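You operate a simulated robot arm through the tools that you are given. There is no shell and no other tool. Be economical: measure what you need, move in short steps, check, and stop when the job is done.

Carry out the task below with a simulated robot arm. There is one attempt and no reset: what you move stays moved.

## Task
The container in the orange frame is not plugged in: switch off, plug in, lock it, switch on again.
Fine: at the cold rack; watch till the lamp on its roof lights. The other containers, switches, sliders and plugs stay as they are.

Only the result counts: the job must be done as asked and must still hold three seconds after the hand-in. Knocking over, shifting, dropping, spilling or breaking anything else fails it.

## Robot
A 7-joint arm with a two-finger parallel gripper, fixed in place. Base frame: the origin is at the foot of the arm, x ahead of it, y to its left, z up; the work surface is at about z = 76. Lengths are in cm, angles in rad, forces in N, time in s.
With the tool pointing down near the work surface it reaches from about 34 to 76 cm from the base axis. Its first joint turns from -2.007 to 2.007 rad. Payload 3.91 kg.
Tool frame: the origin (TCP) lies between the finger pads and is the grasp point; the fingertips stand 3 cm ahead of it; z points along the fingers, y is the line along which they close. The gripper opens to 11 cm. The fingers are 2 cm wide and 1 cm thick; the gripper's body (4.8 by 11.2 cm) begins 5.5 cm behind the TCP.
Orientation is that of the tool frame in the base frame, as [roll, pitch, yaw] about the fixed x, y, z axes, in that order (R = Rz(yaw) Ry(pitch) Rx(roll)). With the fingers straight down and closing along the base's y, the tool's x points along the base's -x, its y along +y and its z along -z.

## Interface
- The arm moves only by the tool play_rows. Its argument "motion" is a list of rows, each an object (a shift or turn left out is 0, a gripper value left out holds the last) with "grip": the opening, from 0 (shut) to 1 (fully open); "translation": the shift along the base's x, y, z in units of 250 mm (1.0 is 250 mm), a list of three; "turn": the turn, a rotation vector about the base's x, y, z in units of 180 degrees (1.0 is 180 degrees), a list of three. In form: [{"grip": grip, "translation": [dx, dy, dz], "turn": [rx, ry, rz]}, ...]. A call has 1 to 8 rows; each row is the pose to reach, as a shift and turn from the pose commanded when the call began. A call with a number of a shift or a turn outside -1 to 1 is refused whole. Rows are played at 5 a second. More than 5 cm and 0.15 rad between two rows, or a gripper value outside its range, and nothing of the call is played. Where a pose cannot be reached the arm comes as near as it can. A force on the tool above 40 N (or 10 N above the force at the start of the call, whichever is more), or a blocked arm, ends the call early, and 0.2 s more pass. Each finger travels about 10.8 cm/s and halts on what it meets, pressing with about 35 N; the grip force reading is that of the motor and also rises with nothing between the fingers. The clock runs only during rows and for 0.2 s after the last one: add rows that repeat a pose to give the fingers time. It gives the time, the measured TCP pose, the force on the tool (base axes), the opening and the grip force at its end, in the units of the frame above (readings bear some noise), with the torque about the TCP (base axes, N m) and any sound that the robot's microphone picked up.
- Cameras (640 x 400 px; columns grow to the right, rows downward): "scene" is fixed at [40.04, -50, 149.91]; the picture's right is [-0.14, 0.99, 0.00], its down [0.97, 0.14, -0.20] and it looks along [-0.20, -0.03, -0.98] (base axes); focal length 314 px, centre (320, 200). "wrist" rides on the gripper at [7.2, 1.7, -10.3] in the tool frame; the picture's right is [-0.23, 0.97, 0.00], its down [-0.76, -0.18, -0.62] and it looks along [-0.61, -0.14, 0.78] (tool axes); focal length 222 px, centre (320, 200).
- snapshot(camera): a new picture of that camera. No time passes.
- slide_trunk(by): slides the trunk up (or, below 0, down) by that many cm; the arm rides with it, the base frame stays. It gives what a move gives, with no picture.
- measure_at(camera, pixels): for up to 12 pixels [column, row] of the newest picture of that camera ("zoom" is the newest enlarged one), the place [x, y, z] in the base frame of the surface seen there, good to about 0.2 cm. No time passes.
- zoom(camera, box): a new picture of the part [left, top, right, bottom] of that camera's present view, enlarged. No time passes.
- finish_job(): hands the job in; it is judged then, once.

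Keep the steps short. Do not move on a guess: measure, check each grasp and each placing, and mend mistakes. In all there are 80 turns and 38 pictures (those below and enlarged ones count). Leave the gripper open and the arm clear of the work at the hand-in unless told otherwise, and finish with a single line.

The tools are called after "Call:" by a JSON object that holds its "api" and its "payload". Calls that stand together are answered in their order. play_rows: Moves the arm, as the interface text tells. Its arguments: {"type":"object","properties":{"motion":{"type":"array","items":{"type":"object","properties":{"grip":{"type":"number"},"translation":{"type":"array","items":{"type":"number"}},"turn":{"type":"array","items":{"type":"number"}}}}}},"required":["motion"]} The other tools are called the same way: slide_trunk (by) slides the trunk up or down; snapshot (camera) takes a picture; measure_at (camera, pixels) gives the place of the surface under pixels of a picture; zoom (camera, box) takes an enlarged picture of a part of a camera's view; finish_job () hands the job in.

At the start:

```text
time: 0.0
ee_pos: [13.54, -44.54, 102.8]
tcp_rot: [3.14, 0.001, -3.141]
contact_force: [0.2, -0.2, 0.4]
ft_torque: [0.02, -0.02, 0.0]
width: 10.99
grasp_force: 0.0
trunk travel left (down, up): [-70.0, 29.0]
```

scene: 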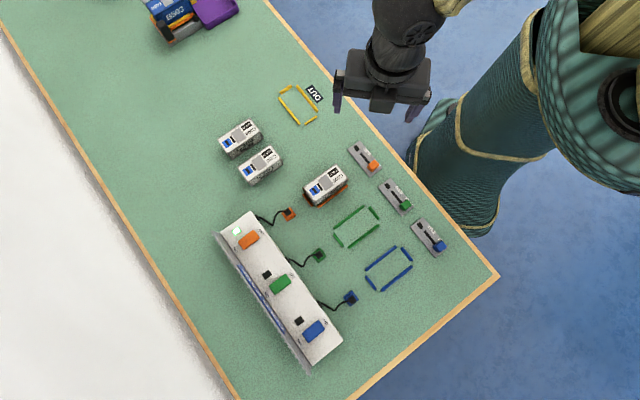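
wrist: 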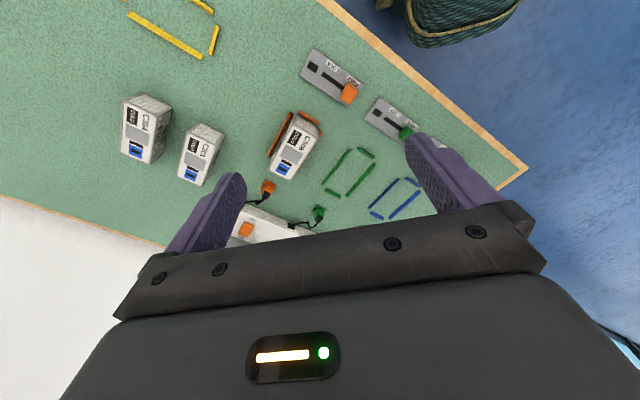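

The orange-framed container is near (325,185), with its slider switch at (365,160), its plug at (290,213) and the rack at (280,290). I'll enlarge these areas first.

Call:
{"api": "zoom", "payload": {"camera": "scene", "box": [290, 130, 450, 230]}}

Call:
{"api": "zoom", "payload": {"camera": "scene", "box": [210, 190, 370, 290]}}

```text
4.00 times, centred on (370, 180) of scene
```

zoom: 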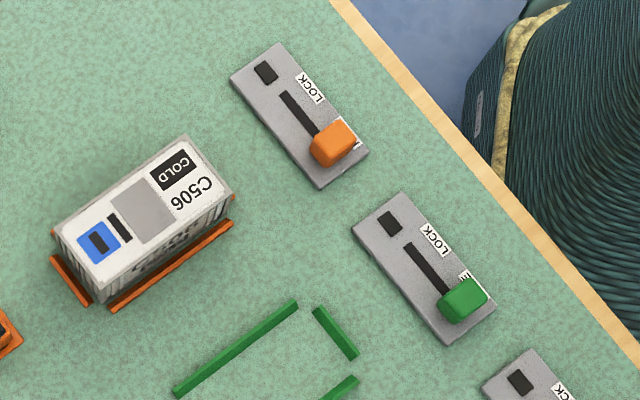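

```text
4.00 times, centred on (290, 240) of scene
```

zoom: 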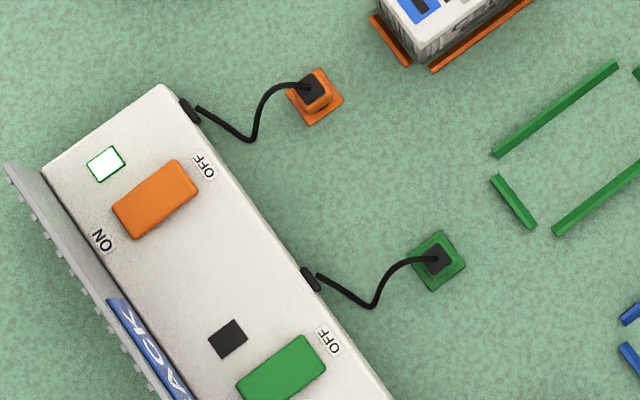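

The orange rocker is at ON with its lamp lit, and the orange slider is at the FREE end. I'll measure the rack, the plug, the container and the slider.

Call:
{"api": "measure_at", "payload": {"camera": "zoom", "pixels": [[180, 170], [155, 198], [125, 225], [105, 163], [230, 200], [313, 88], [318, 103], [295, 95], [335, 100], [250, 110], [280, 85], [314, 120]]}}

Call:
{"api": "measure_at", "payload": {"camera": "scene", "pixels": [[303.5, 188], [336, 164.5], [348, 178.5], [315.5, 205], [315, 190.5], [320, 187], [373.2, 166], [366, 157], [356.5, 148], [348, 150.5], [382, 168], [370, 176]]}}

Call:
{"api": "zoom", "payload": {"camera": "wrist", "box": [220, 90, 380, 250]}}

```text
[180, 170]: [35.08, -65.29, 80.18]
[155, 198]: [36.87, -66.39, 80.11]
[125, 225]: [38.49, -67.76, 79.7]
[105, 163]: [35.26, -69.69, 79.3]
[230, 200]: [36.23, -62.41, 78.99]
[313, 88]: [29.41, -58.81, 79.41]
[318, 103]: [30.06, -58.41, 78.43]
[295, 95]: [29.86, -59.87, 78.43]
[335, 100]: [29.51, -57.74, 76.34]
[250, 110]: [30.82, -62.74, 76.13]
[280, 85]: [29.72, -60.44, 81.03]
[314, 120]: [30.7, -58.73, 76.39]
```

```text
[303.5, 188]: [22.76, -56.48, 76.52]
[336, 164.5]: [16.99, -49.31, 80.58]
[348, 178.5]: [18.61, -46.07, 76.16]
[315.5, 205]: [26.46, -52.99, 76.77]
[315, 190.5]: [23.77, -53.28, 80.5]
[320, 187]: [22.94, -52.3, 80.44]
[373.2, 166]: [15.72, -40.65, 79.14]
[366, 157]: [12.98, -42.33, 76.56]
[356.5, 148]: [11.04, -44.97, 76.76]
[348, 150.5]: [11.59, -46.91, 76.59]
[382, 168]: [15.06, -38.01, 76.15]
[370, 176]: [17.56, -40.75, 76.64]
```

```text
2.50 times, centred on (300, 170) of wrist
```

zoom: 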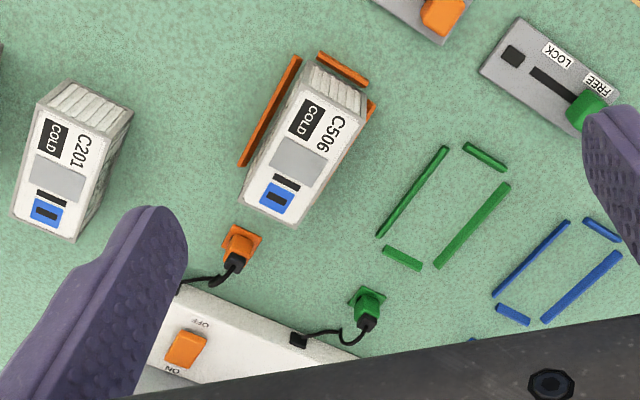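

The plug stands upright in its orange holder, with the cable leaving at the top. The container roof shows a blue socket-like patch at about (23.8,-53.3,80.5). I'll move above the plug and container, turned by -36° to line up with the rack, to see them closer.

Call:
{"api": "play_rows", "payload": {"motion": [{"translation": [0.09, -0.08, -0.03], "turn": [0, 0, -0.04], "grip": 1}, {"translation": [0.18, -0.16, -0.08], "turn": [0, 0, -0.08]}, {"translation": [0.27, -0.24, -0.13], "turn": [0, 0, -0.12]}, {"translation": [0.36, -0.32, -0.18], "turn": [0, 0, -0.16]}, {"translation": [0.45, -0.4, -0.23], "turn": [0, 0, -0.2]}, {"translation": [0.54, -0.48, -0.28], "turn": [0, 0, -0.2]}]}}

Call:
{"api": "snapshot", "payload": {"camera": "wrist"}}

```text
time: 1.4
ee_pos: [27.14, -56.65, 95.64]
tcp_rot: [3.14, -0.002, 2.514]
contact_force: [0.2, -0.3, 0.2]
ft_torque: [0.01, 0.02, 0.0]
width: 11.01
grasp_force: 0.0
trunk travel left (down, up): [-70.0, 29.0]
```

```text
32 pictures are left
```

wrist: 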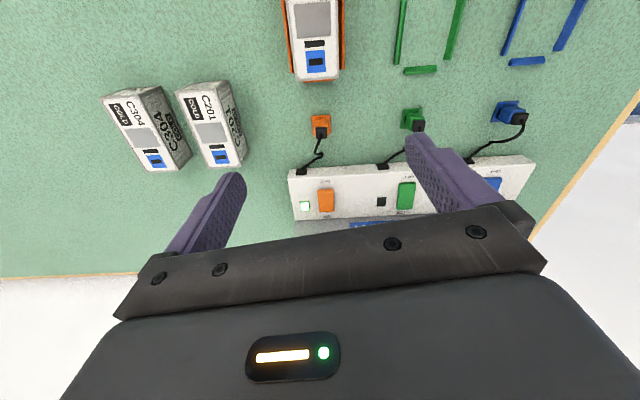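

The view is now lined up with the rack. I'll enlarge the plug, rocker and socket.

Call:
{"api": "zoom", "payload": {"camera": "wrist", "box": [270, 0, 380, 70]}}

Call:
{"api": "zoom", "payload": {"camera": "wrist", "box": [280, 100, 400, 220]}}

```text
5.71 times, centred on (325, 35) of wrist
```

zoom: 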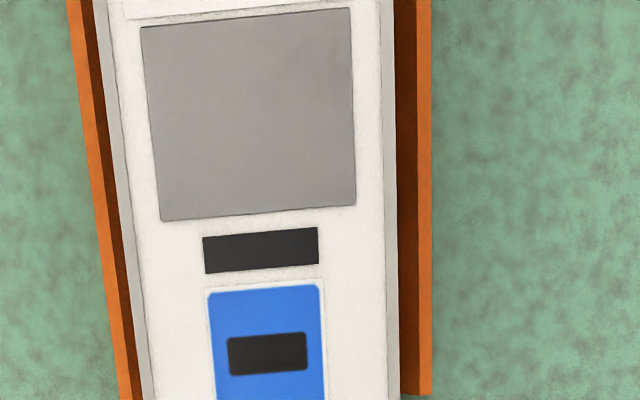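

```text
3.33 times, centred on (340, 160) of wrist
```

zoom: 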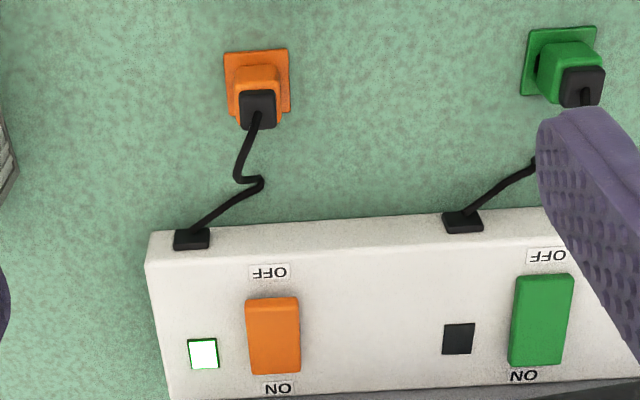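

The plug stands vertically, so the roof slot (dark rectangle in the blue patch) should be its socket. I'll enlarge the socket and plug from the scene camera and measure their exact place and yaw.

Call:
{"api": "zoom", "payload": {"camera": "scene", "box": [280, 160, 360, 220]}}

```text
6.67 times, centred on (320, 190) of scene
```

zoom: 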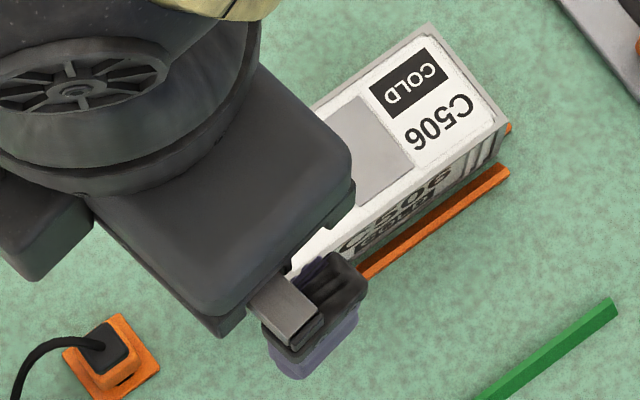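

The hand blocks the scene camera, so I'll back the wrist toward the robot until the socket and plug both sit in its view.

Call:
{"api": "play_rows", "payload": {"motion": [{"translation": [-0.08, 0.07, -0.06]}, {"translation": [-0.16, 0.14, -0.12]}, {"translation": [-0.25, 0.22, -0.18]}]}}

Call:
{"api": "snapshot", "payload": {"camera": "wrist"}}

Call:
{"api": "zoom", "payload": {"camera": "wrist", "box": [240, 40, 400, 200]}}

```text
time: 2.2
ee_pos: [20.77, -51.16, 91.29]
tcp_rot: [3.141, 0.0, 2.513]
contact_force: [-1.6, -0.3, 0.2]
ft_torque: [0.01, 0.03, -0.04]
width: 11.01
grasp_force: 0.1
trunk travel left (down, up): [-70.0, 29.0]
```

```text
28 pictures are left
```

wrist: 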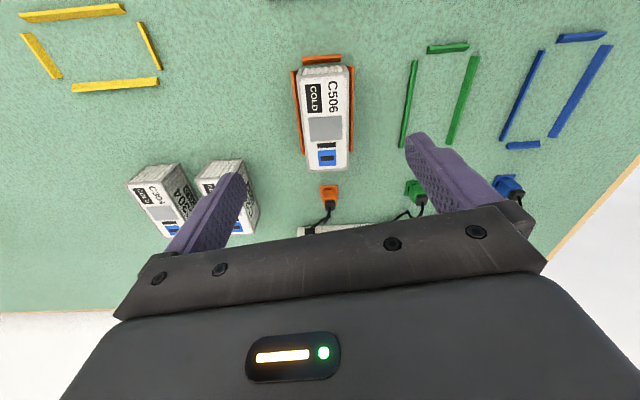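

```text
2.50 times, centred on (320, 120) of wrist
```

zoom: 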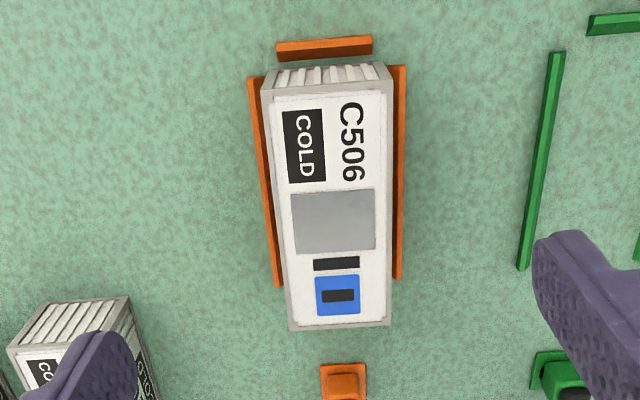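

Now I'll measure the roof corners, the socket slot and the lamp bar in this view.

Call:
{"api": "measure_at", "payload": {"camera": "zoom", "pixels": [[268, 92], [386, 90], [294, 323], [386, 319], [324, 297], [353, 295], [338, 291], [338, 301], [317, 280], [358, 278], [318, 312], [359, 311]]}}

Call:
{"api": "zoom", "payload": {"camera": "wrist", "box": [300, 140, 360, 180]}}

Call:
{"api": "zoom", "payload": {"camera": "wrist", "box": [300, 175, 360, 235]}}

```text
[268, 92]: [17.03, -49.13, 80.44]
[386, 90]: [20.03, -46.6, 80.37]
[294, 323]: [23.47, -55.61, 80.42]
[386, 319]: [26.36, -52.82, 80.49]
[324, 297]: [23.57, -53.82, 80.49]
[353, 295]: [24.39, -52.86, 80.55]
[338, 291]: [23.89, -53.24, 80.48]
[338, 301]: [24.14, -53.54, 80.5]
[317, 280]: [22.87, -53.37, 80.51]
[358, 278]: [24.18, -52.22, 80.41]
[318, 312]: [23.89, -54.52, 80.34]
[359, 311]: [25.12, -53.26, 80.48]
```

```text
10.00 times, centred on (330, 160) of wrist
```

zoom: 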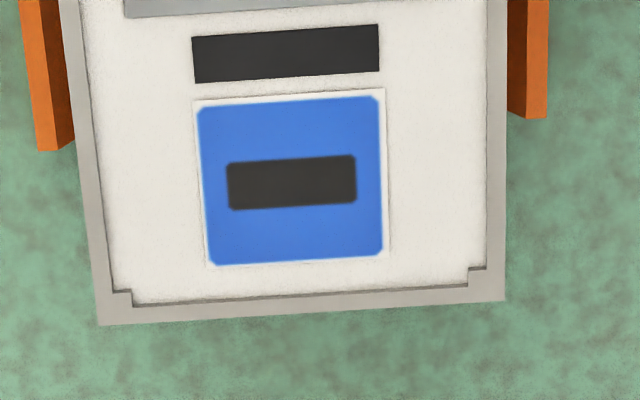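

```text
6.67 times, centred on (330, 205) of wrist
```

zoom: 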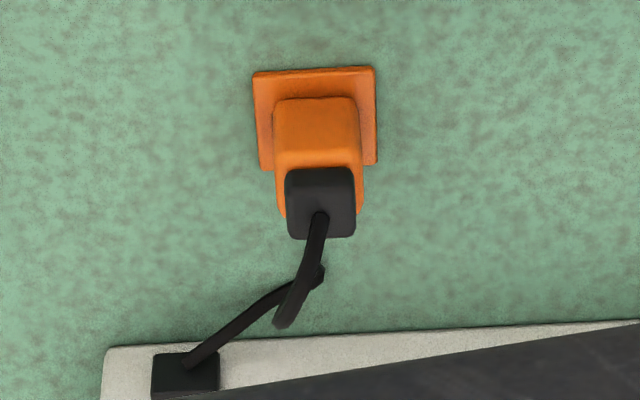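

The blue patch looks like a flat printed sign, so the real socket may be on the container's front face, which faces the rack. I'll swing the hand round in yaw, staying high, to look back at that face from the rack side.

Call:
{"api": "play_rows", "payload": {"motion": [{"translation": [0.05, -0.03, 0], "turn": [0, 0, -0.045]}, {"translation": [0.1, -0.06, 0], "turn": [0, 0, -0.09]}, {"translation": [0.15, -0.09, 0], "turn": [0, 0, -0.135]}, {"translation": [0.2, -0.12, 0], "turn": [0, 0, -0.18]}, {"translation": [0.25, -0.16, 0], "turn": [0, 0, -0.225]}, {"translation": [0.3, -0.2, 0], "turn": [0, 0, -0.27]}, {"translation": [0.34, -0.23, 0], "turn": [0, 0, -0.315]}, {"translation": [0.37, -0.25, 0], "turn": [0, 0, -0.36]}]}}

Call:
{"api": "play_rows", "payload": {"motion": [{"turn": [0, 0, -0.045]}, {"turn": [0, 0, -0.09]}, {"turn": [0, 0, -0.135]}, {"turn": [0, 0, -0.18]}, {"turn": [0, 0, -0.225]}, {"turn": [0, 0, -0.27]}, {"turn": [0, 0, -0.315]}, {"turn": [0, 0, -0.36]}]}}

Call:
{"api": "snapshot", "payload": {"camera": "wrist"}}

```text
time: 4.0
ee_pos: [30.22, -57.32, 91.19]
tcp_rot: [3.142, -0.001, 1.379]
contact_force: [-0.2, -0.5, 0.4]
ft_torque: [-0.01, -0.01, -0.01]
width: 10.99
grasp_force: 0.0
trunk travel left (down, up): [-70.0, 29.0]
```

```text
time: 5.8
ee_pos: [30.14, -57.36, 91.32]
tcp_rot: [-3.141, 0.0, 0.252]
contact_force: [0.3, 0.1, 0.1]
ft_torque: [0.01, -0.05, 0.03]
width: 10.99
grasp_force: 0.1
trunk travel left (down, up): [-70.0, 29.0]
```

```text
24 pictures are left
```

wrist: 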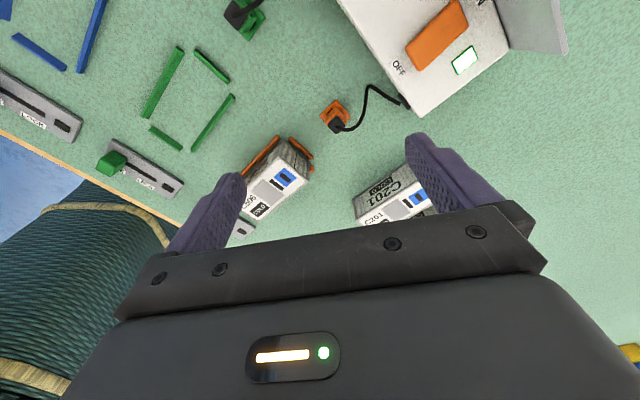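

The container's rack-facing end is now visible near (300,165). I'll enlarge it.

Call:
{"api": "zoom", "payload": {"camera": "wrist", "box": [250, 90, 370, 220]}}

```text
3.08 times, centred on (310, 155) of wrist
```

zoom: 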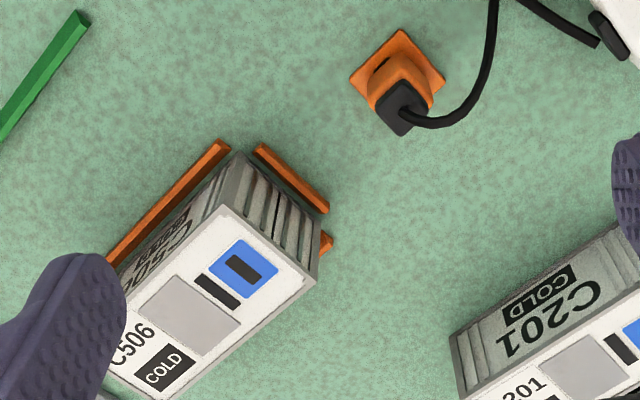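

The front face is plain corrugation, so the roof slot is the socket. From this view I'll measure the rocker's two ends, the rack's back panel and the plug parts.

Call:
{"api": "zoom", "payload": {"camera": "wrist", "box": [310, 0, 530, 140]}}

```text
2.86 times, centred on (420, 70) of wrist
```

zoom: 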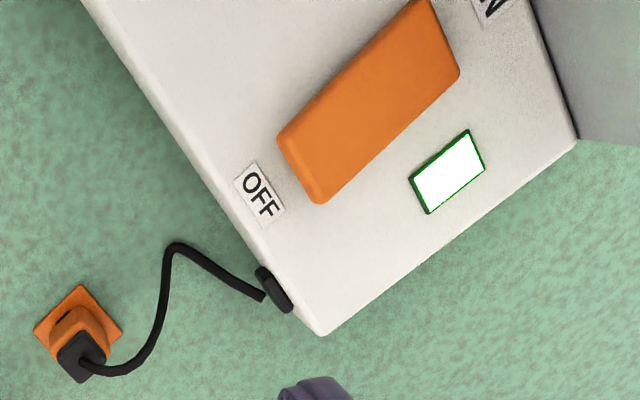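

Call:
{"api": "measure_at", "payload": {"camera": "zoom", "pixels": [[288, 138], [325, 190], [310, 160], [430, 5], [455, 70], [370, 90], [535, 125], [600, 40], [85, 340], [75, 370], [75, 350], [62, 315]]}}

Call:
{"api": "play_rows", "payload": {"motion": [{"turn": [0, 0, 0.045]}, {"turn": [0, 0, 0.09]}, {"turn": [0, 0, 0.135]}, {"turn": [0, 0, 0.18]}, {"turn": [0, 0, 0.225]}, {"turn": [0, 0, 0.27]}, {"turn": [0, 0, 0.315]}, {"turn": [0, 0, 0.36], "grip": 0}]}}

```text
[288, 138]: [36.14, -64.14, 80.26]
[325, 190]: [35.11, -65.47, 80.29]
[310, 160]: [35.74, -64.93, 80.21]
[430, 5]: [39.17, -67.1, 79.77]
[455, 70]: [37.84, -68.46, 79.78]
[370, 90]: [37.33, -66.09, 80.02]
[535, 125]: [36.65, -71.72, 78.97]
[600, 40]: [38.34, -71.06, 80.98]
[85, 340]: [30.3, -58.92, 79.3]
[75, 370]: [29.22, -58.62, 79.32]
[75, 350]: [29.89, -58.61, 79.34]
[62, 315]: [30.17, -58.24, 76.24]
```

```text
time: 7.6
ee_pos: [29.92, -57.34, 91.28]
tcp_rot: [3.141, 0.0, 1.384]
contact_force: [-0.2, -0.5, -0.1]
ft_torque: [-0.01, 0.01, -0.01]
width: 2.64
grasp_force: 0.1
trunk travel left (down, up): [-70.0, 29.0]
```

Container and rack lie at 45° (long axis from (17.0,-49.1) to (23.5,-55.6)), so I want yaw 2.356. I'll turn there with the fingers shut and move above the rocker's OFF end, about (36.1,-65.3).

Call:
{"api": "play_rows", "payload": {"motion": [{"translation": [0.035, -0.045, 0], "turn": [0, 0, 0.044], "grip": 0}, {"translation": [0.07, -0.09, 0], "turn": [0, 0, 0.088]}, {"translation": [0.105, -0.135, 0], "turn": [0, 0, 0.132]}, {"translation": [0.14, -0.18, -0.05], "turn": [0, 0, 0.176]}, {"translation": [0.175, -0.225, -0.1], "turn": [0, 0, 0.22]}, {"translation": [0.21, -0.27, -0.15], "turn": [0, 0, 0.265]}, {"translation": [0.247, -0.318, -0.2], "turn": [0, 0, 0.309]}, {"translation": [0.247, -0.318, -0.25], "turn": [0, 0, 0.309]}]}}

Call:
{"api": "snapshot", "payload": {"camera": "wrist"}}

```text
time: 9.4
ee_pos: [35.65, -63.67, 86.51]
tcp_rot: [-3.141, 0.0, 2.356]
contact_force: [0.2, -0.5, 0.1]
ft_torque: [-0.01, -0.01, 0.03]
width: 0.01
grasp_force: 35.0
out of reach, approached as far as the arm can: row 7, 8
trunk travel left (down, up): [-70.0, 29.0]
```

```text
21 pictures are left
```

wrist: 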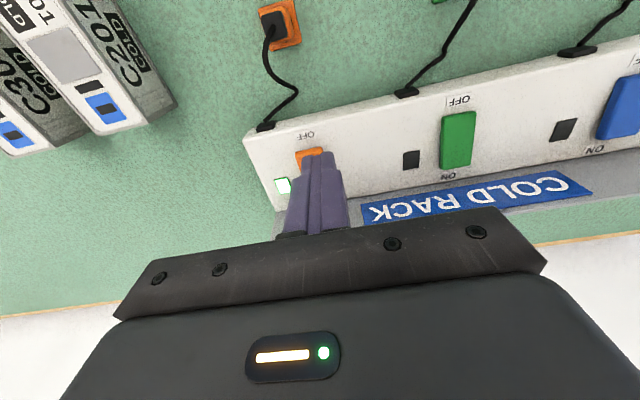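

This spot is just out of reach (it stopped at (35.65,-63.67,86.5)). Moving the trunk should change the reach, so I'll lift the hand 12 cm and then lower the trunk 10 cm.

Call:
{"api": "play_rows", "payload": {"motion": [{"translation": [-0.02, 0.02, 0.16]}, {"translation": [-0.04, 0.04, 0.32]}, {"translation": [-0.06, 0.06, 0.5]}]}}

Call:
{"api": "slide_trunk", "payload": {"by": -10}}

```text
time: 10.2
ee_pos: [34.06, -62.14, 99.04]
tcp_rot: [3.14, -0.001, 2.354]
contact_force: [-0.1, -0.9, -0.2]
ft_torque: [0.03, 0.0, -0.01]
width: 0.0
grasp_force: 34.9
trunk travel left (down, up): [-70.0, 29.0]
```

```text
time: 11.5
ee_pos: [34.16, -62.14, 88.93]
tcp_rot: [-3.142, 0.0, 2.355]
contact_force: [0.7, 0.6, 0.0]
ft_torque: [0.01, 0.0, 0.01]
width: 0.0
grasp_force: 34.9
trunk travel left (down, up): [-60.0, 39.0]
```

The trunk is 10 cm lower and the hand is at z=88.9. I'll try again to reach above the OFF end at (36.1,-65.3,85).

Call:
{"api": "play_rows", "payload": {"motion": [{"translation": [0.04, -0.06, -0.06]}, {"translation": [0.078, -0.126, -0.1]}, {"translation": [0.078, -0.126, -0.156]}]}}

```text
time: 12.3
ee_pos: [35.79, -63.54, 85.4]
tcp_rot: [-3.141, 0.001, 2.355]
contact_force: [0.5, -0.2, 0.5]
ft_torque: [-0.03, -0.03, -0.01]
width: 0.0
grasp_force: 34.8
out of reach, approached as far as the arm can: row 2, 3
trunk travel left (down, up): [-60.0, 39.0]
```

The reach limit is the same, about 73 cm. Instead I'll tilt the tool 0.35 rad so the fingers point outward along the rack's short axis, then move over the OFF end.

Call:
{"api": "play_rows", "payload": {"motion": [{"translation": [0, 0, 0.04], "turn": [-0.0263, -0.0263, 0]}, {"translation": [0, 0, 0.04], "turn": [-0.0526, -0.0526, 0]}, {"translation": [0, 0, 0.04], "turn": [-0.0788, -0.0788, 0]}, {"translation": [0.005, -0.035, 0.03], "turn": [-0.0788, -0.0788, 0]}, {"translation": [0.008, -0.066, 0.0], "turn": [-0.0788, -0.0788, 0]}]}}

Call:
{"api": "zoom", "payload": {"camera": "scene", "box": [200, 190, 360, 290]}}

```text
time: 13.5
ee_pos: [36.08, -65.11, 85.25]
tcp_rot: [-3.14, 0.351, 2.353]
contact_force: [0.5, -0.7, -0.6]
ft_torque: [0.03, 0.02, 0.03]
width: 0.0
grasp_force: 34.4
trunk travel left (down, up): [-60.0, 39.0]
```

```text
4.00 times, centred on (280, 240) of scene
```

zoom: 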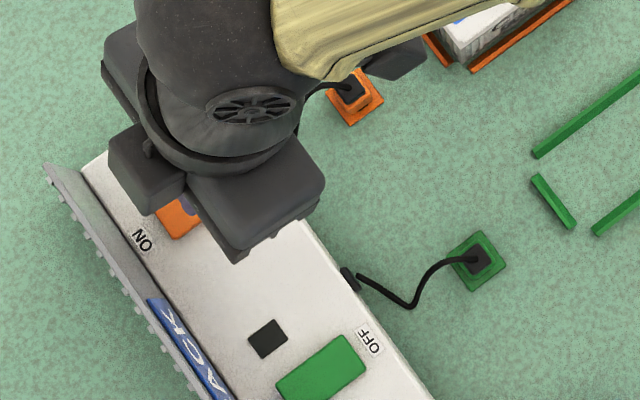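

The tilt works and the TCP is at (36.08,-65.11,85.25), putting the contact corner about 1.8 cm above the rocker. I'll press straight down, then lift.

Call:
{"api": "play_rows", "payload": {"motion": [{"translation": [0, 0, -0.03]}, {"translation": [0, 0, -0.06]}, {"translation": [0, 0, -0.08]}, {"translation": [0, 0, -0.09]}, {"translation": [0, 0, -0.1]}, {"translation": [0, 0, -0.105]}]}}

```text
time: 14.9
ee_pos: [35.93, -65.12, 82.89]
tcp_rot: [3.141, 0.352, 2.354]
contact_force: [-2.0, -1.1, 9.0]
ft_torque: [-0.05, 0.03, 0.03]
width: 0.01
grasp_force: 35.4
trunk travel left (down, up): [-60.0, 39.0]
```

It met 9 N with the corner at about 79.7. I'll lift 3 cm and look from the wrist.

Call:
{"api": "play_rows", "payload": {"motion": [{"translation": [-0.01, 0.01, 0.06]}, {"translation": [-0.08, 0.08, 0.16]}, {"translation": [-0.15, 0.15, 0.22]}]}}

Call:
{"api": "zoom", "payload": {"camera": "wrist", "box": [220, 60, 460, 220]}}

```text
time: 15.7
ee_pos: [32.22, -61.38, 88.39]
tcp_rot: [3.14, 0.351, 2.355]
contact_force: [0.0, 0.3, -0.3]
ft_torque: [0.0, -0.01, 0.02]
width: 0.0
grasp_force: 34.7
trunk travel left (down, up): [-60.0, 39.0]
```

```text
2.50 times, centred on (340, 140) of wrist
```

zoom: 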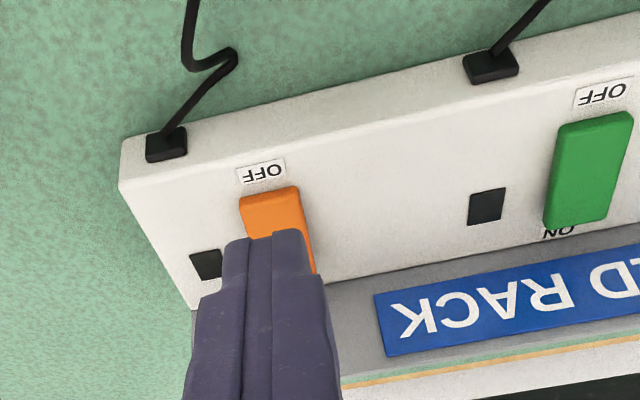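

The lamp by the orange rocker is now dark and its OFF end is pressed in. I'll level the tool, open the fingers and back away to view the plug.

Call:
{"api": "play_rows", "payload": {"motion": [{"translation": [-0.08, 0.08, 0.06], "turn": [0.02, 0.02, 0]}, {"translation": [-0.16, 0.16, 0.06], "turn": [0.04, 0.04, 0], "grip": 0.5}, {"translation": [-0.24, 0.24, 0.06], "turn": [0.06, 0.06, 0], "grip": 0.6}, {"translation": [-0.3, 0.31, 0.06], "turn": [0.0788, 0.0788, 0], "grip": 0.6}, {"translation": [-0.3, 0.31, 0.06], "turn": [0.0788, 0.0788, 0], "grip": 0.6}]}}

Call:
{"api": "zoom", "payload": {"camera": "wrist", "box": [250, 120, 410, 240]}}

Call:
{"api": "zoom", "payload": {"camera": "scene", "box": [260, 190, 320, 230]}}

```text
time: 16.9
ee_pos: [24.77, -53.65, 89.85]
tcp_rot: [3.141, -0.002, 2.355]
contact_force: [0.4, 0.6, -0.3]
ft_torque: [0.0, -0.01, 0.01]
width: 6.58
grasp_force: 0.0
trunk travel left (down, up): [-60.0, 39.0]
```

```text
3.33 times, centred on (330, 180) of wrist
```

zoom: 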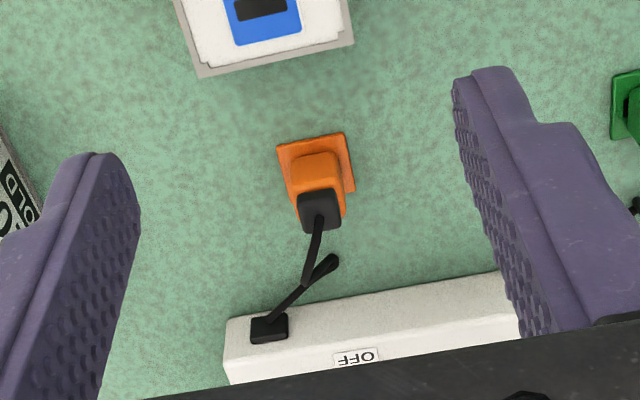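

```text
10.00 times, centred on (290, 210) of scene
```

zoom: 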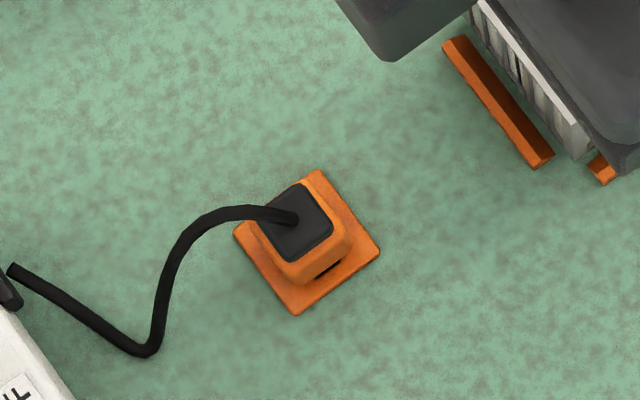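

This is a clear top view of the plug. I'll measure the corners of its cap, body and holder.

Call:
{"api": "measure_at", "payload": {"camera": "zoom", "pixels": [[318, 173], [376, 250], [297, 311], [238, 235], [300, 188], [328, 232], [283, 254], [262, 216], [295, 220], [346, 236], [298, 280], [318, 270]]}}

```text
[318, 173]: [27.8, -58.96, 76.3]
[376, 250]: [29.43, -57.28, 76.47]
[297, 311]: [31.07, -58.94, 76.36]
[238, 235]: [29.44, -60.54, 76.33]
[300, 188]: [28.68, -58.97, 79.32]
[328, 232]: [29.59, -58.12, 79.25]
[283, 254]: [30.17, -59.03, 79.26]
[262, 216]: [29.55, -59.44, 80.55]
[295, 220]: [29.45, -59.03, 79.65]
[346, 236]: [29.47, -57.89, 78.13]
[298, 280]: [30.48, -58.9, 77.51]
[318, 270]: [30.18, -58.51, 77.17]
```

The plug axis is at (29.43,-58.95), square to 45°, with the orange body from z≈76.5 to 78.2 and the cap top at 79.3. I'll descend over it with the pads on both sides, offset 0.4 cm to the container side so the fingers miss the cable.

Call:
{"api": "play_rows", "payload": {"motion": [{"translation": [0.09, -0.1, -0.06]}, {"translation": [0.175, -0.201, -0.12]}, {"translation": [0.175, -0.201, -0.22]}, {"translation": [0.175, -0.201, -0.32]}, {"translation": [0.175, -0.201, -0.37]}, {"translation": [0.175, -0.201, -0.398]}]}}

Call:
{"api": "zoom", "payload": {"camera": "wrist", "box": [220, 80, 460, 240]}}

```text
time: 18.3
ee_pos: [29.03, -58.72, 79.86]
tcp_rot: [3.141, 0.0, 2.354]
contact_force: [0.1, 0.0, 0.3]
ft_torque: [-0.02, -0.02, 0.01]
width: 6.6
grasp_force: 0.1
trunk travel left (down, up): [-60.0, 39.0]
```

```text
2.50 times, centred on (340, 160) of wrist
```

zoom: 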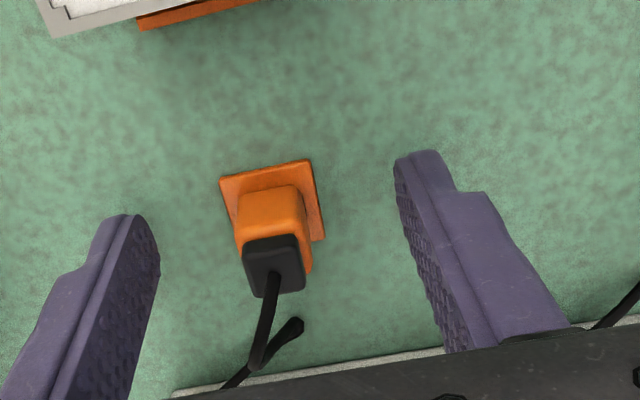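

The plug sits centrally between the fingers and the cable is clear. I'll close on it.

Call:
{"api": "play_rows", "payload": {"motion": [{"grip": 0.25}, {"grip": 0.0}, {"grip": 0.0}, {"grip": 0.0}]}}

```text
time: 19.3
ee_pos: [29.09, -58.83, 79.79]
tcp_rot: [3.141, -0.001, 2.355]
contact_force: [0.5, -0.6, 0.5]
ft_torque: [-0.03, 0.01, -0.02]
width: 1.67
grasp_force: 34.6
trunk travel left (down, up): [-60.0, 39.0]
```

The grip is firm at 1.67 cm width and 34.6 N. I'll lift it slowly 7 cm and check.

Call:
{"api": "play_rows", "payload": {"motion": [{"translation": [0, 0, 0.04]}, {"translation": [0, 0, 0.09]}, {"translation": [0, 0, 0.16]}, {"translation": [0, 0, 0.23]}, {"translation": [0, 0, 0.28]}]}}

Call:
{"api": "zoom", "payload": {"camera": "wrist", "box": [220, 80, 460, 240]}}

```text
time: 20.5
ee_pos: [29.02, -58.62, 86.71]
tcp_rot: [3.141, 0.0, 2.355]
contact_force: [-0.2, -0.2, 0.6]
ft_torque: [0.0, -0.03, 0.0]
width: 1.68
grasp_force: 35.2
trunk travel left (down, up): [-60.0, 39.0]
```

```text
2.50 times, centred on (340, 160) of wrist
```

zoom: 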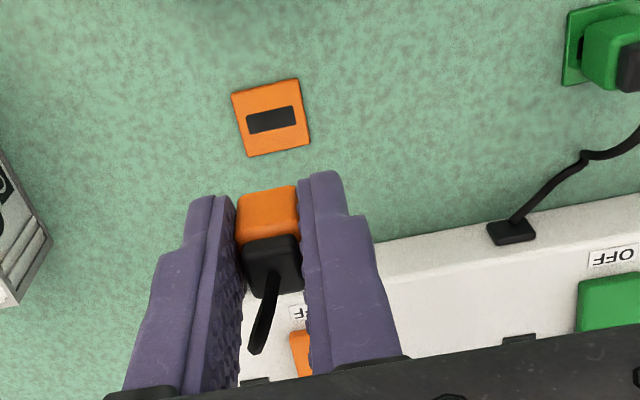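

The plug is held, and the empty holder shows the same dark slot as the container's socket. I'll measure that slot to find the exact shift from holder to socket.

Call:
{"api": "measure_at", "payload": {"camera": "zoom", "pixels": [[249, 123], [294, 114], [270, 114], [273, 127], [271, 120], [233, 93], [298, 79], [310, 143], [249, 156], [268, 200], [270, 250], [290, 200]]}}

Call:
{"api": "measure_at", "payload": {"camera": "scene", "pixels": [[290, 210]]}}

```text
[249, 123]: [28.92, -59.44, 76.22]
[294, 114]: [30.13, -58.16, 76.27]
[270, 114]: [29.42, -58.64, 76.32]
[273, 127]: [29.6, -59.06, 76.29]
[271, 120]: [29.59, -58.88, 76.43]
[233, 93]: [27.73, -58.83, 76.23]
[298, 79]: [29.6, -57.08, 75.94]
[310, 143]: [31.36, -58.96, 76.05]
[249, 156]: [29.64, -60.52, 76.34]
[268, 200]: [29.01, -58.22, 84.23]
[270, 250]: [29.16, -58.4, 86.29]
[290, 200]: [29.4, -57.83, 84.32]
```

```text
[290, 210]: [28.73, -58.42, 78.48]
```

Both wrist and scene measurements put the shift from holder to socket at about (-5.5,+5.5) cm, height +4.1. I'll carry the plug over the socket and look before lowering.

Call:
{"api": "play_rows", "payload": {"motion": [{"translation": [-0.055, 0.055, 0.04]}, {"translation": [-0.11, 0.11, 0.04]}, {"translation": [-0.165, 0.165, 0.04]}, {"translation": [-0.22, 0.22, 0.02]}, {"translation": [-0.22, 0.22, 0.0]}, {"translation": [-0.22, 0.22, 0.0]}]}}

Call:
{"api": "zoom", "payload": {"camera": "wrist", "box": [250, 70, 410, 190]}}

```text
time: 21.9
ee_pos: [23.68, -53.1, 86.82]
tcp_rot: [-3.141, -0.002, 2.355]
contact_force: [-0.4, -0.3, -0.2]
ft_torque: [0.06, 0.0, -0.04]
width: 1.68
grasp_force: 35.3
trunk travel left (down, up): [-60.0, 39.0]
```

```text
3.33 times, centred on (330, 130) of wrist
```

zoom: 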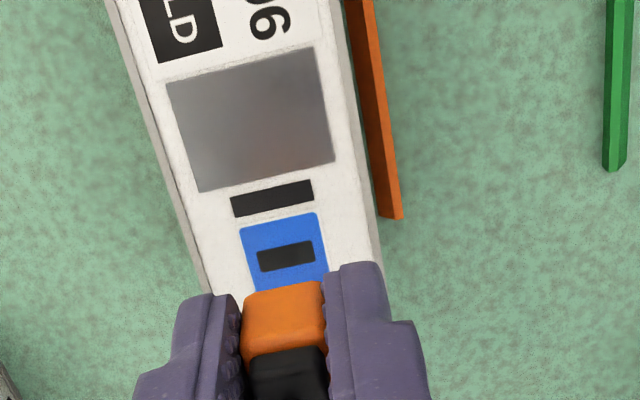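

The blue socket sits right in front of the plug and lines up with it. I'll measure the slot again from this closer view.

Call:
{"api": "measure_at", "payload": {"camera": "zoom", "pixels": [[260, 260], [313, 252], [285, 247], [288, 265], [286, 256], [241, 233], [316, 215], [327, 270], [125, 15], [190, 265], [335, 20], [372, 215]]}}

```text
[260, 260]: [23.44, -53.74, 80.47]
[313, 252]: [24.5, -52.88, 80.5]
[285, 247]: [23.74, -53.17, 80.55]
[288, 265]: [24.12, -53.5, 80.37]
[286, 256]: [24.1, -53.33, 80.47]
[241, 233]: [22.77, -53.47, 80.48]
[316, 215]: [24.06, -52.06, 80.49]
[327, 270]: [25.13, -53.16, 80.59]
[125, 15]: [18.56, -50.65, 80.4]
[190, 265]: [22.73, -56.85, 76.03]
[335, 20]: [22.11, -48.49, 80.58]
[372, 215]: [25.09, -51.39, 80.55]
```

The slot centre is (24.0,-53.32), within 0.05 cm of where the plug hangs. I'll lower it in small steps toward z≈83.95.

Call:
{"api": "play_rows", "payload": {"motion": [{"translation": [0, 0, -0.03]}, {"translation": [0, 0, -0.05]}, {"translation": [0, 0, -0.065]}, {"translation": [0, 0, -0.08]}, {"translation": [0, 0, -0.09]}, {"translation": [0, 0, -0.1]}, {"translation": [0, 0, -0.108]}, {"translation": [0, 0, -0.114]}]}}

Call:
{"api": "zoom", "payload": {"camera": "wrist", "box": [250, 70, 410, 190]}}

```text
time: 23.7
ee_pos: [23.58, -53.27, 84.0]
tcp_rot: [-3.141, 0.001, 2.352]
contact_force: [0.4, -0.3, 0.2]
ft_torque: [0.01, 0.02, 0.05]
width: 1.68
grasp_force: 35.3
trunk travel left (down, up): [-60.0, 39.0]
```

```text
3.33 times, centred on (330, 130) of wrist
```

zoom: 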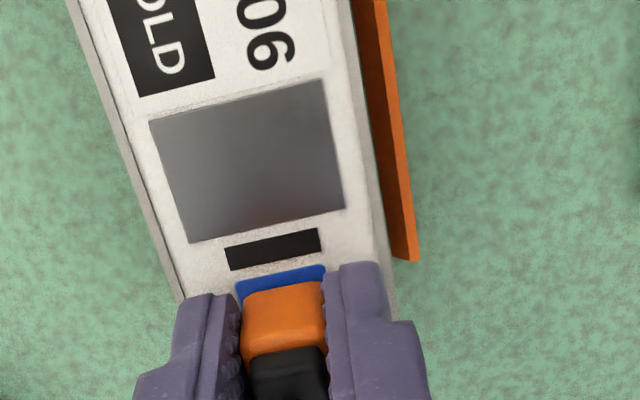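

No force so far and the slot is covered. I'll go on down in 1–2 mm steps to feel the seat.

Call:
{"api": "play_rows", "payload": {"motion": [{"translation": [0, 0, -0.005]}, {"translation": [0, 0, -0.01]}, {"translation": [0, 0, -0.014]}]}}

```text
time: 24.5
ee_pos: [23.55, -53.17, 83.96]
tcp_rot: [-3.14, 0.006, 2.355]
contact_force: [-1.3, 2.1, 23.6]
ft_torque: [0.03, -0.02, -0.02]
width: 1.69
grasp_force: 35.3
trunk travel left (down, up): [-60.0, 39.0]
```

The plug stopped at 83.96 with 23.6 N, which is the height for being flush on the roof. I'll press slightly more to be sure it's seated.

Call:
{"api": "play_rows", "payload": {"motion": [{"translation": [0, 0, -0.006]}, {"translation": [0, 0, -0.01]}, {"translation": [0, 0, -0.01]}]}}

Call:
{"api": "zoom", "payload": {"camera": "wrist", "box": [250, 70, 410, 190]}}

```text
time: 25.3
ee_pos: [23.63, -53.17, 83.66]
tcp_rot: [-3.138, 0.007, 2.355]
contact_force: [2.3, -3.4, 34.7]
ft_torque: [-0.14, -0.12, -0.02]
width: 1.69
grasp_force: 35.2
trunk travel left (down, up): [-60.0, 39.0]
```

```text
3.33 times, centred on (330, 130) of wrist
```

zoom: 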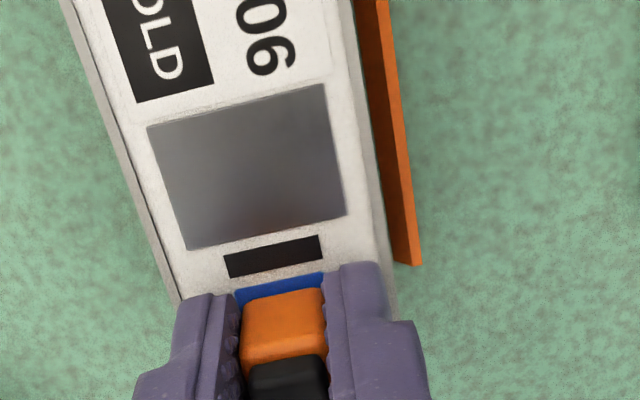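

The force rose to 34.7 N and the TCP went down to 83.66. I'll measure the heights of the plug body and cap against the roof.

Call:
{"api": "measure_at", "payload": {"camera": "zoom", "pixels": [[285, 295], [285, 310], [285, 330], [285, 345], [285, 365], [285, 375], [285, 390], [280, 283], [285, 258], [270, 320], [310, 320]]}}

```text
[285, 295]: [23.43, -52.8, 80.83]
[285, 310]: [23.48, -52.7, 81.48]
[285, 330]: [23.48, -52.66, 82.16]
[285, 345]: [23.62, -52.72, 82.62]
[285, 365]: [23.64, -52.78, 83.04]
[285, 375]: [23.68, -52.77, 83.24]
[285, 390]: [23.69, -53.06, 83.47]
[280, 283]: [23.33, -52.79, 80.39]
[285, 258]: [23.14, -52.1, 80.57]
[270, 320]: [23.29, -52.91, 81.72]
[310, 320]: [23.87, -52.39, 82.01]
```

The body stands on the roof (80.5) and the cap top is at 83.47, 3.0 cm above it, just as in the holder, so the plug is seated. I'll ease off the pressure and open the fingers.

Call:
{"api": "play_rows", "payload": {"motion": [{"translation": [0, 0, 0.012], "grip": 0}, {"translation": [0, 0, 0.012], "grip": 0.2}, {"translation": [0, 0, 0.012], "grip": 0.4}, {"translation": [0, 0, 0.012], "grip": 0.5}, {"translation": [0, 0, 0.012], "grip": 0.5}]}}

Call:
{"api": "play_rows", "payload": {"motion": [{"translation": [0, 0, 0.06]}, {"translation": [0, 0, 0.14]}, {"translation": [0, 0, 0.24]}, {"translation": [-0.08, 0.08, 0.3]}, {"translation": [-0.16, 0.16, 0.3]}]}}

Call:
{"api": "snapshot", "payload": {"camera": "wrist"}}

```text
time: 26.5
ee_pos: [23.59, -53.09, 83.56]
tcp_rot: [3.141, -0.001, 2.355]
contact_force: [-0.6, -0.1, 0.3]
ft_torque: [0.02, -0.02, 0.01]
width: 5.52
grasp_force: 0.0
trunk travel left (down, up): [-60.0, 39.0]
```

```text
time: 27.7
ee_pos: [19.64, -49.16, 91.22]
tcp_rot: [-3.142, 0.001, 2.357]
contact_force: [-0.3, -0.1, 0.3]
ft_torque: [-0.03, 0.02, 0.01]
width: 5.51
grasp_force: 0.1
trunk travel left (down, up): [-60.0, 39.0]
```

```text
11 pictures are left
```

wrist: 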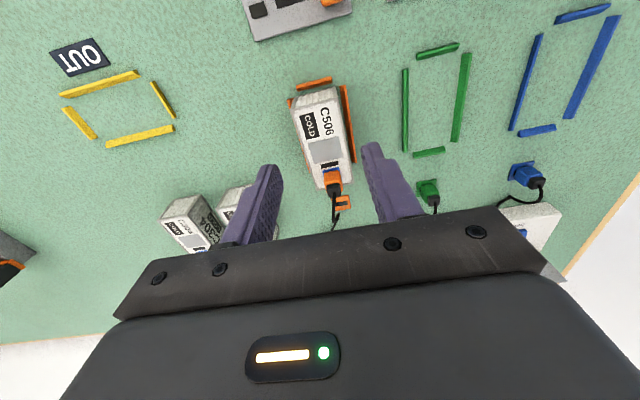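

The plug stays upright in the roof socket. The slider is next: its knob is at (15.7,-40.65,79.1) and must go toward LOCK along (-0.707,-0.707). I'll shut the fingers and move to a spot above and behind the knob on its FREE side.

Call:
{"api": "play_rows", "payload": {"motion": [{"translation": [-0.028, 0.13, 0.0], "grip": 0}, {"translation": [-0.056, 0.27, 0.0]}, {"translation": [-0.084, 0.414, 0.0]}, {"translation": [-0.084, 0.414, -0.1]}, {"translation": [-0.084, 0.414, -0.2]}]}}

Call:
{"api": "zoom", "payload": {"camera": "scene", "box": [280, 120, 440, 220]}}

```text
time: 28.9
ee_pos: [17.49, -39.07, 86.16]
tcp_rot: [-3.141, 0.001, 2.354]
contact_force: [-0.4, -0.5, 1.0]
ft_torque: [-0.01, -0.02, 0.02]
width: 0.0
grasp_force: 34.7
trunk travel left (down, up): [-60.0, 39.0]
```

```text
4.00 times, centred on (360, 170) of scene
```

zoom: 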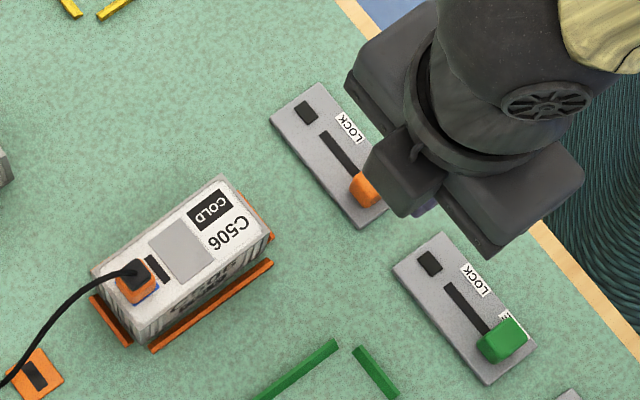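

The plug looks good from here too. I'll measure the slider's track and the knob's visible edges.

Call:
{"api": "measure_at", "payload": {"camera": "zoom", "pixels": [[325, 136], [352, 168], [338, 152], [354, 188], [368, 180], [366, 203], [376, 195], [305, 111], [132, 272], [122, 268], [145, 275]]}}

```text
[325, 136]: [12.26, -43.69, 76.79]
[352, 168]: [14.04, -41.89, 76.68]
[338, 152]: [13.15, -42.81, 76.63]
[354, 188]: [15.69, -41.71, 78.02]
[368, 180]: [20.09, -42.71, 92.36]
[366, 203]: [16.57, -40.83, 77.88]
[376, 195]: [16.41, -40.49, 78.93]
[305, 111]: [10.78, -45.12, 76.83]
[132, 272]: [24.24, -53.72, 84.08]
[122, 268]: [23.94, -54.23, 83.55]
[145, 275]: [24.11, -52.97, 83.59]
```

The knob's faces are at about ±0.77 cm and the fingers have 0.8 cm clearance on its FREE side. I'll descend to tip height 77.2, just above the plate.

Call:
{"api": "play_rows", "payload": {"motion": [{"translation": [0, 0, -0.09]}, {"translation": [0, 0, -0.17]}, {"translation": [0, 0, -0.22]}, {"translation": [0, 0, -0.24]}]}}

Call:
{"api": "play_rows", "payload": {"motion": [{"translation": [-0.02, -0.02, 0]}, {"translation": [-0.035, -0.035, 0]}, {"translation": [-0.05, -0.05, 0]}, {"translation": [-0.065, -0.065, 0]}, {"translation": [-0.08, -0.08, 0]}, {"translation": [-0.095, -0.095, 0]}, {"translation": [-0.11, -0.11, 0]}, {"translation": [-0.125, -0.125, 0]}]}}

```text
time: 29.9
ee_pos: [17.45, -38.81, 80.17]
tcp_rot: [-3.14, 0.0, 2.356]
contact_force: [0.1, -0.3, 0.6]
ft_torque: [-0.02, 0.02, 0.0]
width: 0.0
grasp_force: 35.1
trunk travel left (down, up): [-60.0, 39.0]
```

```text
time: 31.7
ee_pos: [14.31, -42.09, 80.24]
tcp_rot: [-3.141, -0.001, 2.355]
contact_force: [0.4, -0.1, -0.1]
ft_torque: [0.0, -0.01, 0.0]
width: 0.04
grasp_force: 34.6
trunk travel left (down, up): [-60.0, 39.0]
```

It has been pushed 4.4 cm with no end stop yet. I'll go on in small steps until resistance shows.

Call:
{"api": "play_rows", "payload": {"motion": [{"translation": [-0.007, -0.007, 0]}, {"translation": [-0.014, -0.014, 0]}, {"translation": [-0.021, -0.021, 0]}]}}

Call:
{"api": "zoom", "payload": {"camera": "wrist", "box": [200, 60, 440, 220]}}

```text
time: 32.5
ee_pos: [13.86, -42.46, 80.28]
tcp_rot: [3.141, 0.001, 2.356]
contact_force: [3.0, 1.3, -0.8]
ft_torque: [0.02, -0.09, 0.02]
width: 0.01
grasp_force: 35.1
trunk travel left (down, up): [-60.0, 39.0]
```

```text
2.50 times, centred on (320, 140) of wrist
```

zoom: 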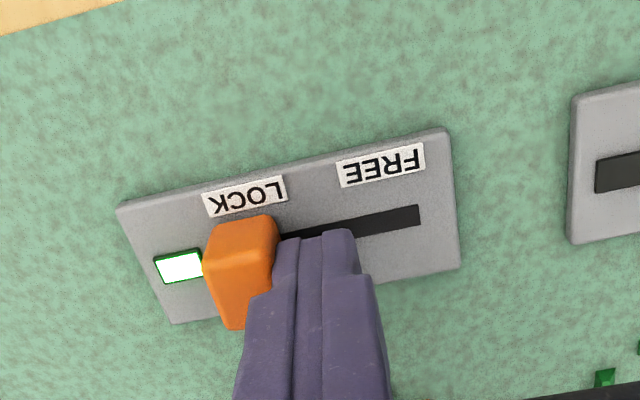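

The slider is at LOCK and its lamp is lit. I'll back off, lift, and travel high over the container and cable to the rack.

Call:
{"api": "play_rows", "payload": {"motion": [{"translation": [0.03, 0.03, 0.0]}, {"translation": [0.03, 0.03, 0.16]}, {"translation": [0.03, 0.03, 0.34]}, {"translation": [0.03, 0.03, 0.52]}, {"translation": [0.15, -0.08, 0.6]}, {"translation": [0.27, -0.2, 0.6]}, {"translation": [0.39, -0.33, 0.6]}, {"translation": [0.51, -0.46, 0.6]}]}}

Call:
{"api": "play_rows", "payload": {"motion": [{"translation": [0.11, -0.11, 0.0], "turn": [-0.0263, -0.0263, 0]}, {"translation": [0.22, -0.22, 0], "turn": [-0.0526, -0.0526, 0]}, {"translation": [0.32, -0.34, 0], "turn": [-0.0788, -0.0788, 0]}, {"translation": [0.38, -0.46, -0.06], "turn": [-0.0788, -0.0788, 0]}, {"translation": [0.38, -0.46, -0.2], "turn": [-0.0788, -0.0788, 0]}]}}

```text
time: 34.3
ee_pos: [26.89, -53.72, 95.11]
tcp_rot: [-3.141, 0.001, 2.353]
contact_force: [-0.3, -0.2, 1.2]
ft_torque: [-0.01, -0.02, -0.03]
width: 0.0
grasp_force: 35.4
trunk travel left (down, up): [-60.0, 39.0]
```

```text
time: 35.5
ee_pos: [36.3, -65.42, 90.13]
tcp_rot: [3.14, 0.348, 2.355]
contact_force: [0.6, -1.1, 0.3]
ft_torque: [0.03, 0.02, 0.0]
width: 0.0
grasp_force: 34.7
trunk travel left (down, up): [-60.0, 39.0]
```

The TCP is at (36.3,-65.4,90.1), tilted. I'll shift to (37.7,-67.1) over the ON end and come down to z≈84.6.

Call:
{"api": "play_rows", "payload": {"motion": [{"translation": [0.028, -0.034, -0.03]}, {"translation": [0.056, -0.067, -0.1]}, {"translation": [0.056, -0.067, -0.18]}, {"translation": [0.056, -0.067, -0.22]}]}}

Call:
{"api": "zoom", "payload": {"camera": "wrist", "box": [220, 60, 460, 220]}}

```text
time: 36.5
ee_pos: [37.57, -67.22, 84.5]
tcp_rot: [3.139, 0.347, 2.356]
contact_force: [0.1, 0.0, 0.5]
ft_torque: [0.0, -0.03, 0.01]
width: 0.0
grasp_force: 35.1
trunk travel left (down, up): [-60.0, 39.0]
```

```text
2.50 times, centred on (340, 140) of wrist
```

zoom: 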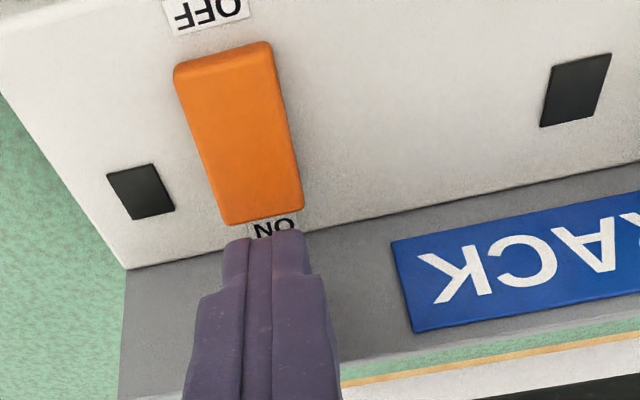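

The fingertips look past the rocker only because of the slanted view. I'll check the ON end and the back panel's edge by measuring.

Call:
{"api": "measure_at", "payload": {"camera": "zoom", "pixels": [[260, 210], [240, 60], [300, 205], [225, 215], [320, 222], [320, 236], [330, 255], [345, 300], [200, 265], [240, 140]]}}

```text
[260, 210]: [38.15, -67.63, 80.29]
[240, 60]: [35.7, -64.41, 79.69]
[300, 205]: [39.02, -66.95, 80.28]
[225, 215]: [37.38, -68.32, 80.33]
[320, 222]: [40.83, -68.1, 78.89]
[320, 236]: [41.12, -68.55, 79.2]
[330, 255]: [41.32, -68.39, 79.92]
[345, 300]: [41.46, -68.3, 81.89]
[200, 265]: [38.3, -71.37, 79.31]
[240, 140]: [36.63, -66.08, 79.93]
```

The rocker's ON end is up at 80.3 and the panel is 1.4 cm beyond the fingers. I'll press down and lift off.

Call:
{"api": "play_rows", "payload": {"motion": [{"translation": [0, 0, -0.03]}, {"translation": [0, 0, -0.05]}, {"translation": [0, 0, -0.06]}, {"translation": [0, 0, -0.07]}, {"translation": [0, 0, -0.077]}]}}

Call:
{"api": "play_rows", "payload": {"motion": [{"translation": [0, 0, 0.06]}, {"translation": [-0.06, 0.06, 0.18]}, {"translation": [-0.16, 0.16, 0.28]}]}}

Call:
{"api": "snapshot", "payload": {"camera": "wrist"}}

```text
time: 37.7
ee_pos: [37.51, -67.21, 82.96]
tcp_rot: [-3.141, 0.352, 2.353]
contact_force: [0.7, 1.2, 12.9]
ft_torque: [0.05, -0.03, 0.15]
width: 0.01
grasp_force: 34.9
trunk travel left (down, up): [-60.0, 39.0]
```

```text
time: 38.5
ee_pos: [33.44, -63.23, 89.7]
tcp_rot: [3.14, 0.35, 2.355]
contact_force: [-0.1, -0.4, -0.1]
ft_torque: [0.02, 0.02, 0.03]
width: 0.0
grasp_force: 35.0
trunk travel left (down, up): [-60.0, 39.0]
```

```text
7 pictures are left
```

wrist: 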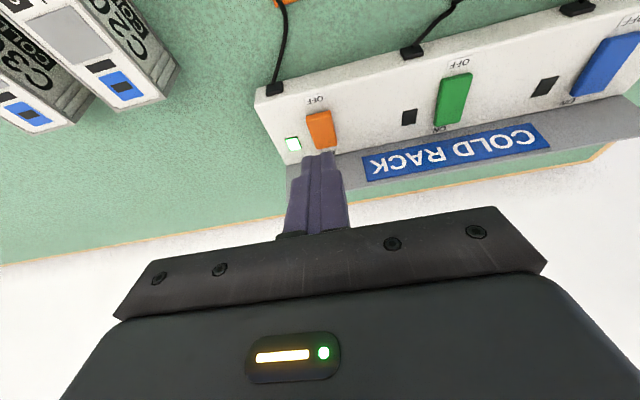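

The rack's orange lamp is lit again. I'll level the tool, open the fingers and pull back high to watch the container's roof lamp.

Call:
{"api": "play_rows", "payload": {"motion": [{"translation": [-0.06, 0.1, 0.1], "turn": [0.02, 0.02, 0]}, {"translation": [-0.14, 0.2, 0.2], "turn": [0.04, 0.04, 0], "grip": 0}, {"translation": [-0.24, 0.3, 0.3], "turn": [0.06, 0.06, 0], "grip": 0.6}, {"translation": [-0.36, 0.4, 0.35], "turn": [0.0788, 0.0788, 0], "grip": 1}, {"translation": [-0.48, 0.5, 0.35], "turn": [0.0788, 0.0788, 0], "grip": 1}, {"translation": [-0.6, 0.6, 0.35], "turn": [0.0788, 0.0788, 0], "grip": 1}, {"translation": [-0.72, 0.7, 0.35], "turn": [0.0788, 0.0788, 0], "grip": 1}]}}

Call:
{"api": "zoom", "payload": {"camera": "wrist", "box": [200, 40, 440, 240]}}

```text
time: 40.1
ee_pos: [15.41, -45.92, 98.33]
tcp_rot: [3.14, 0.001, 2.354]
contact_force: [-0.6, 1.0, 0.6]
ft_torque: [0.02, 0.01, 0.0]
width: 10.98
grasp_force: 0.1
trunk travel left (down, up): [-60.0, 39.0]
```

```text
2.00 times, centred on (320, 140) of wrist
```

zoom: 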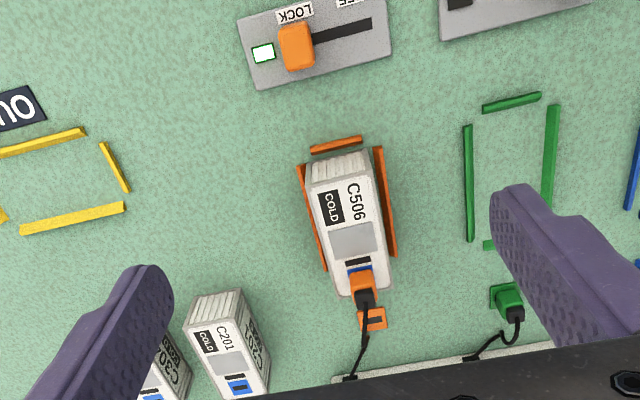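

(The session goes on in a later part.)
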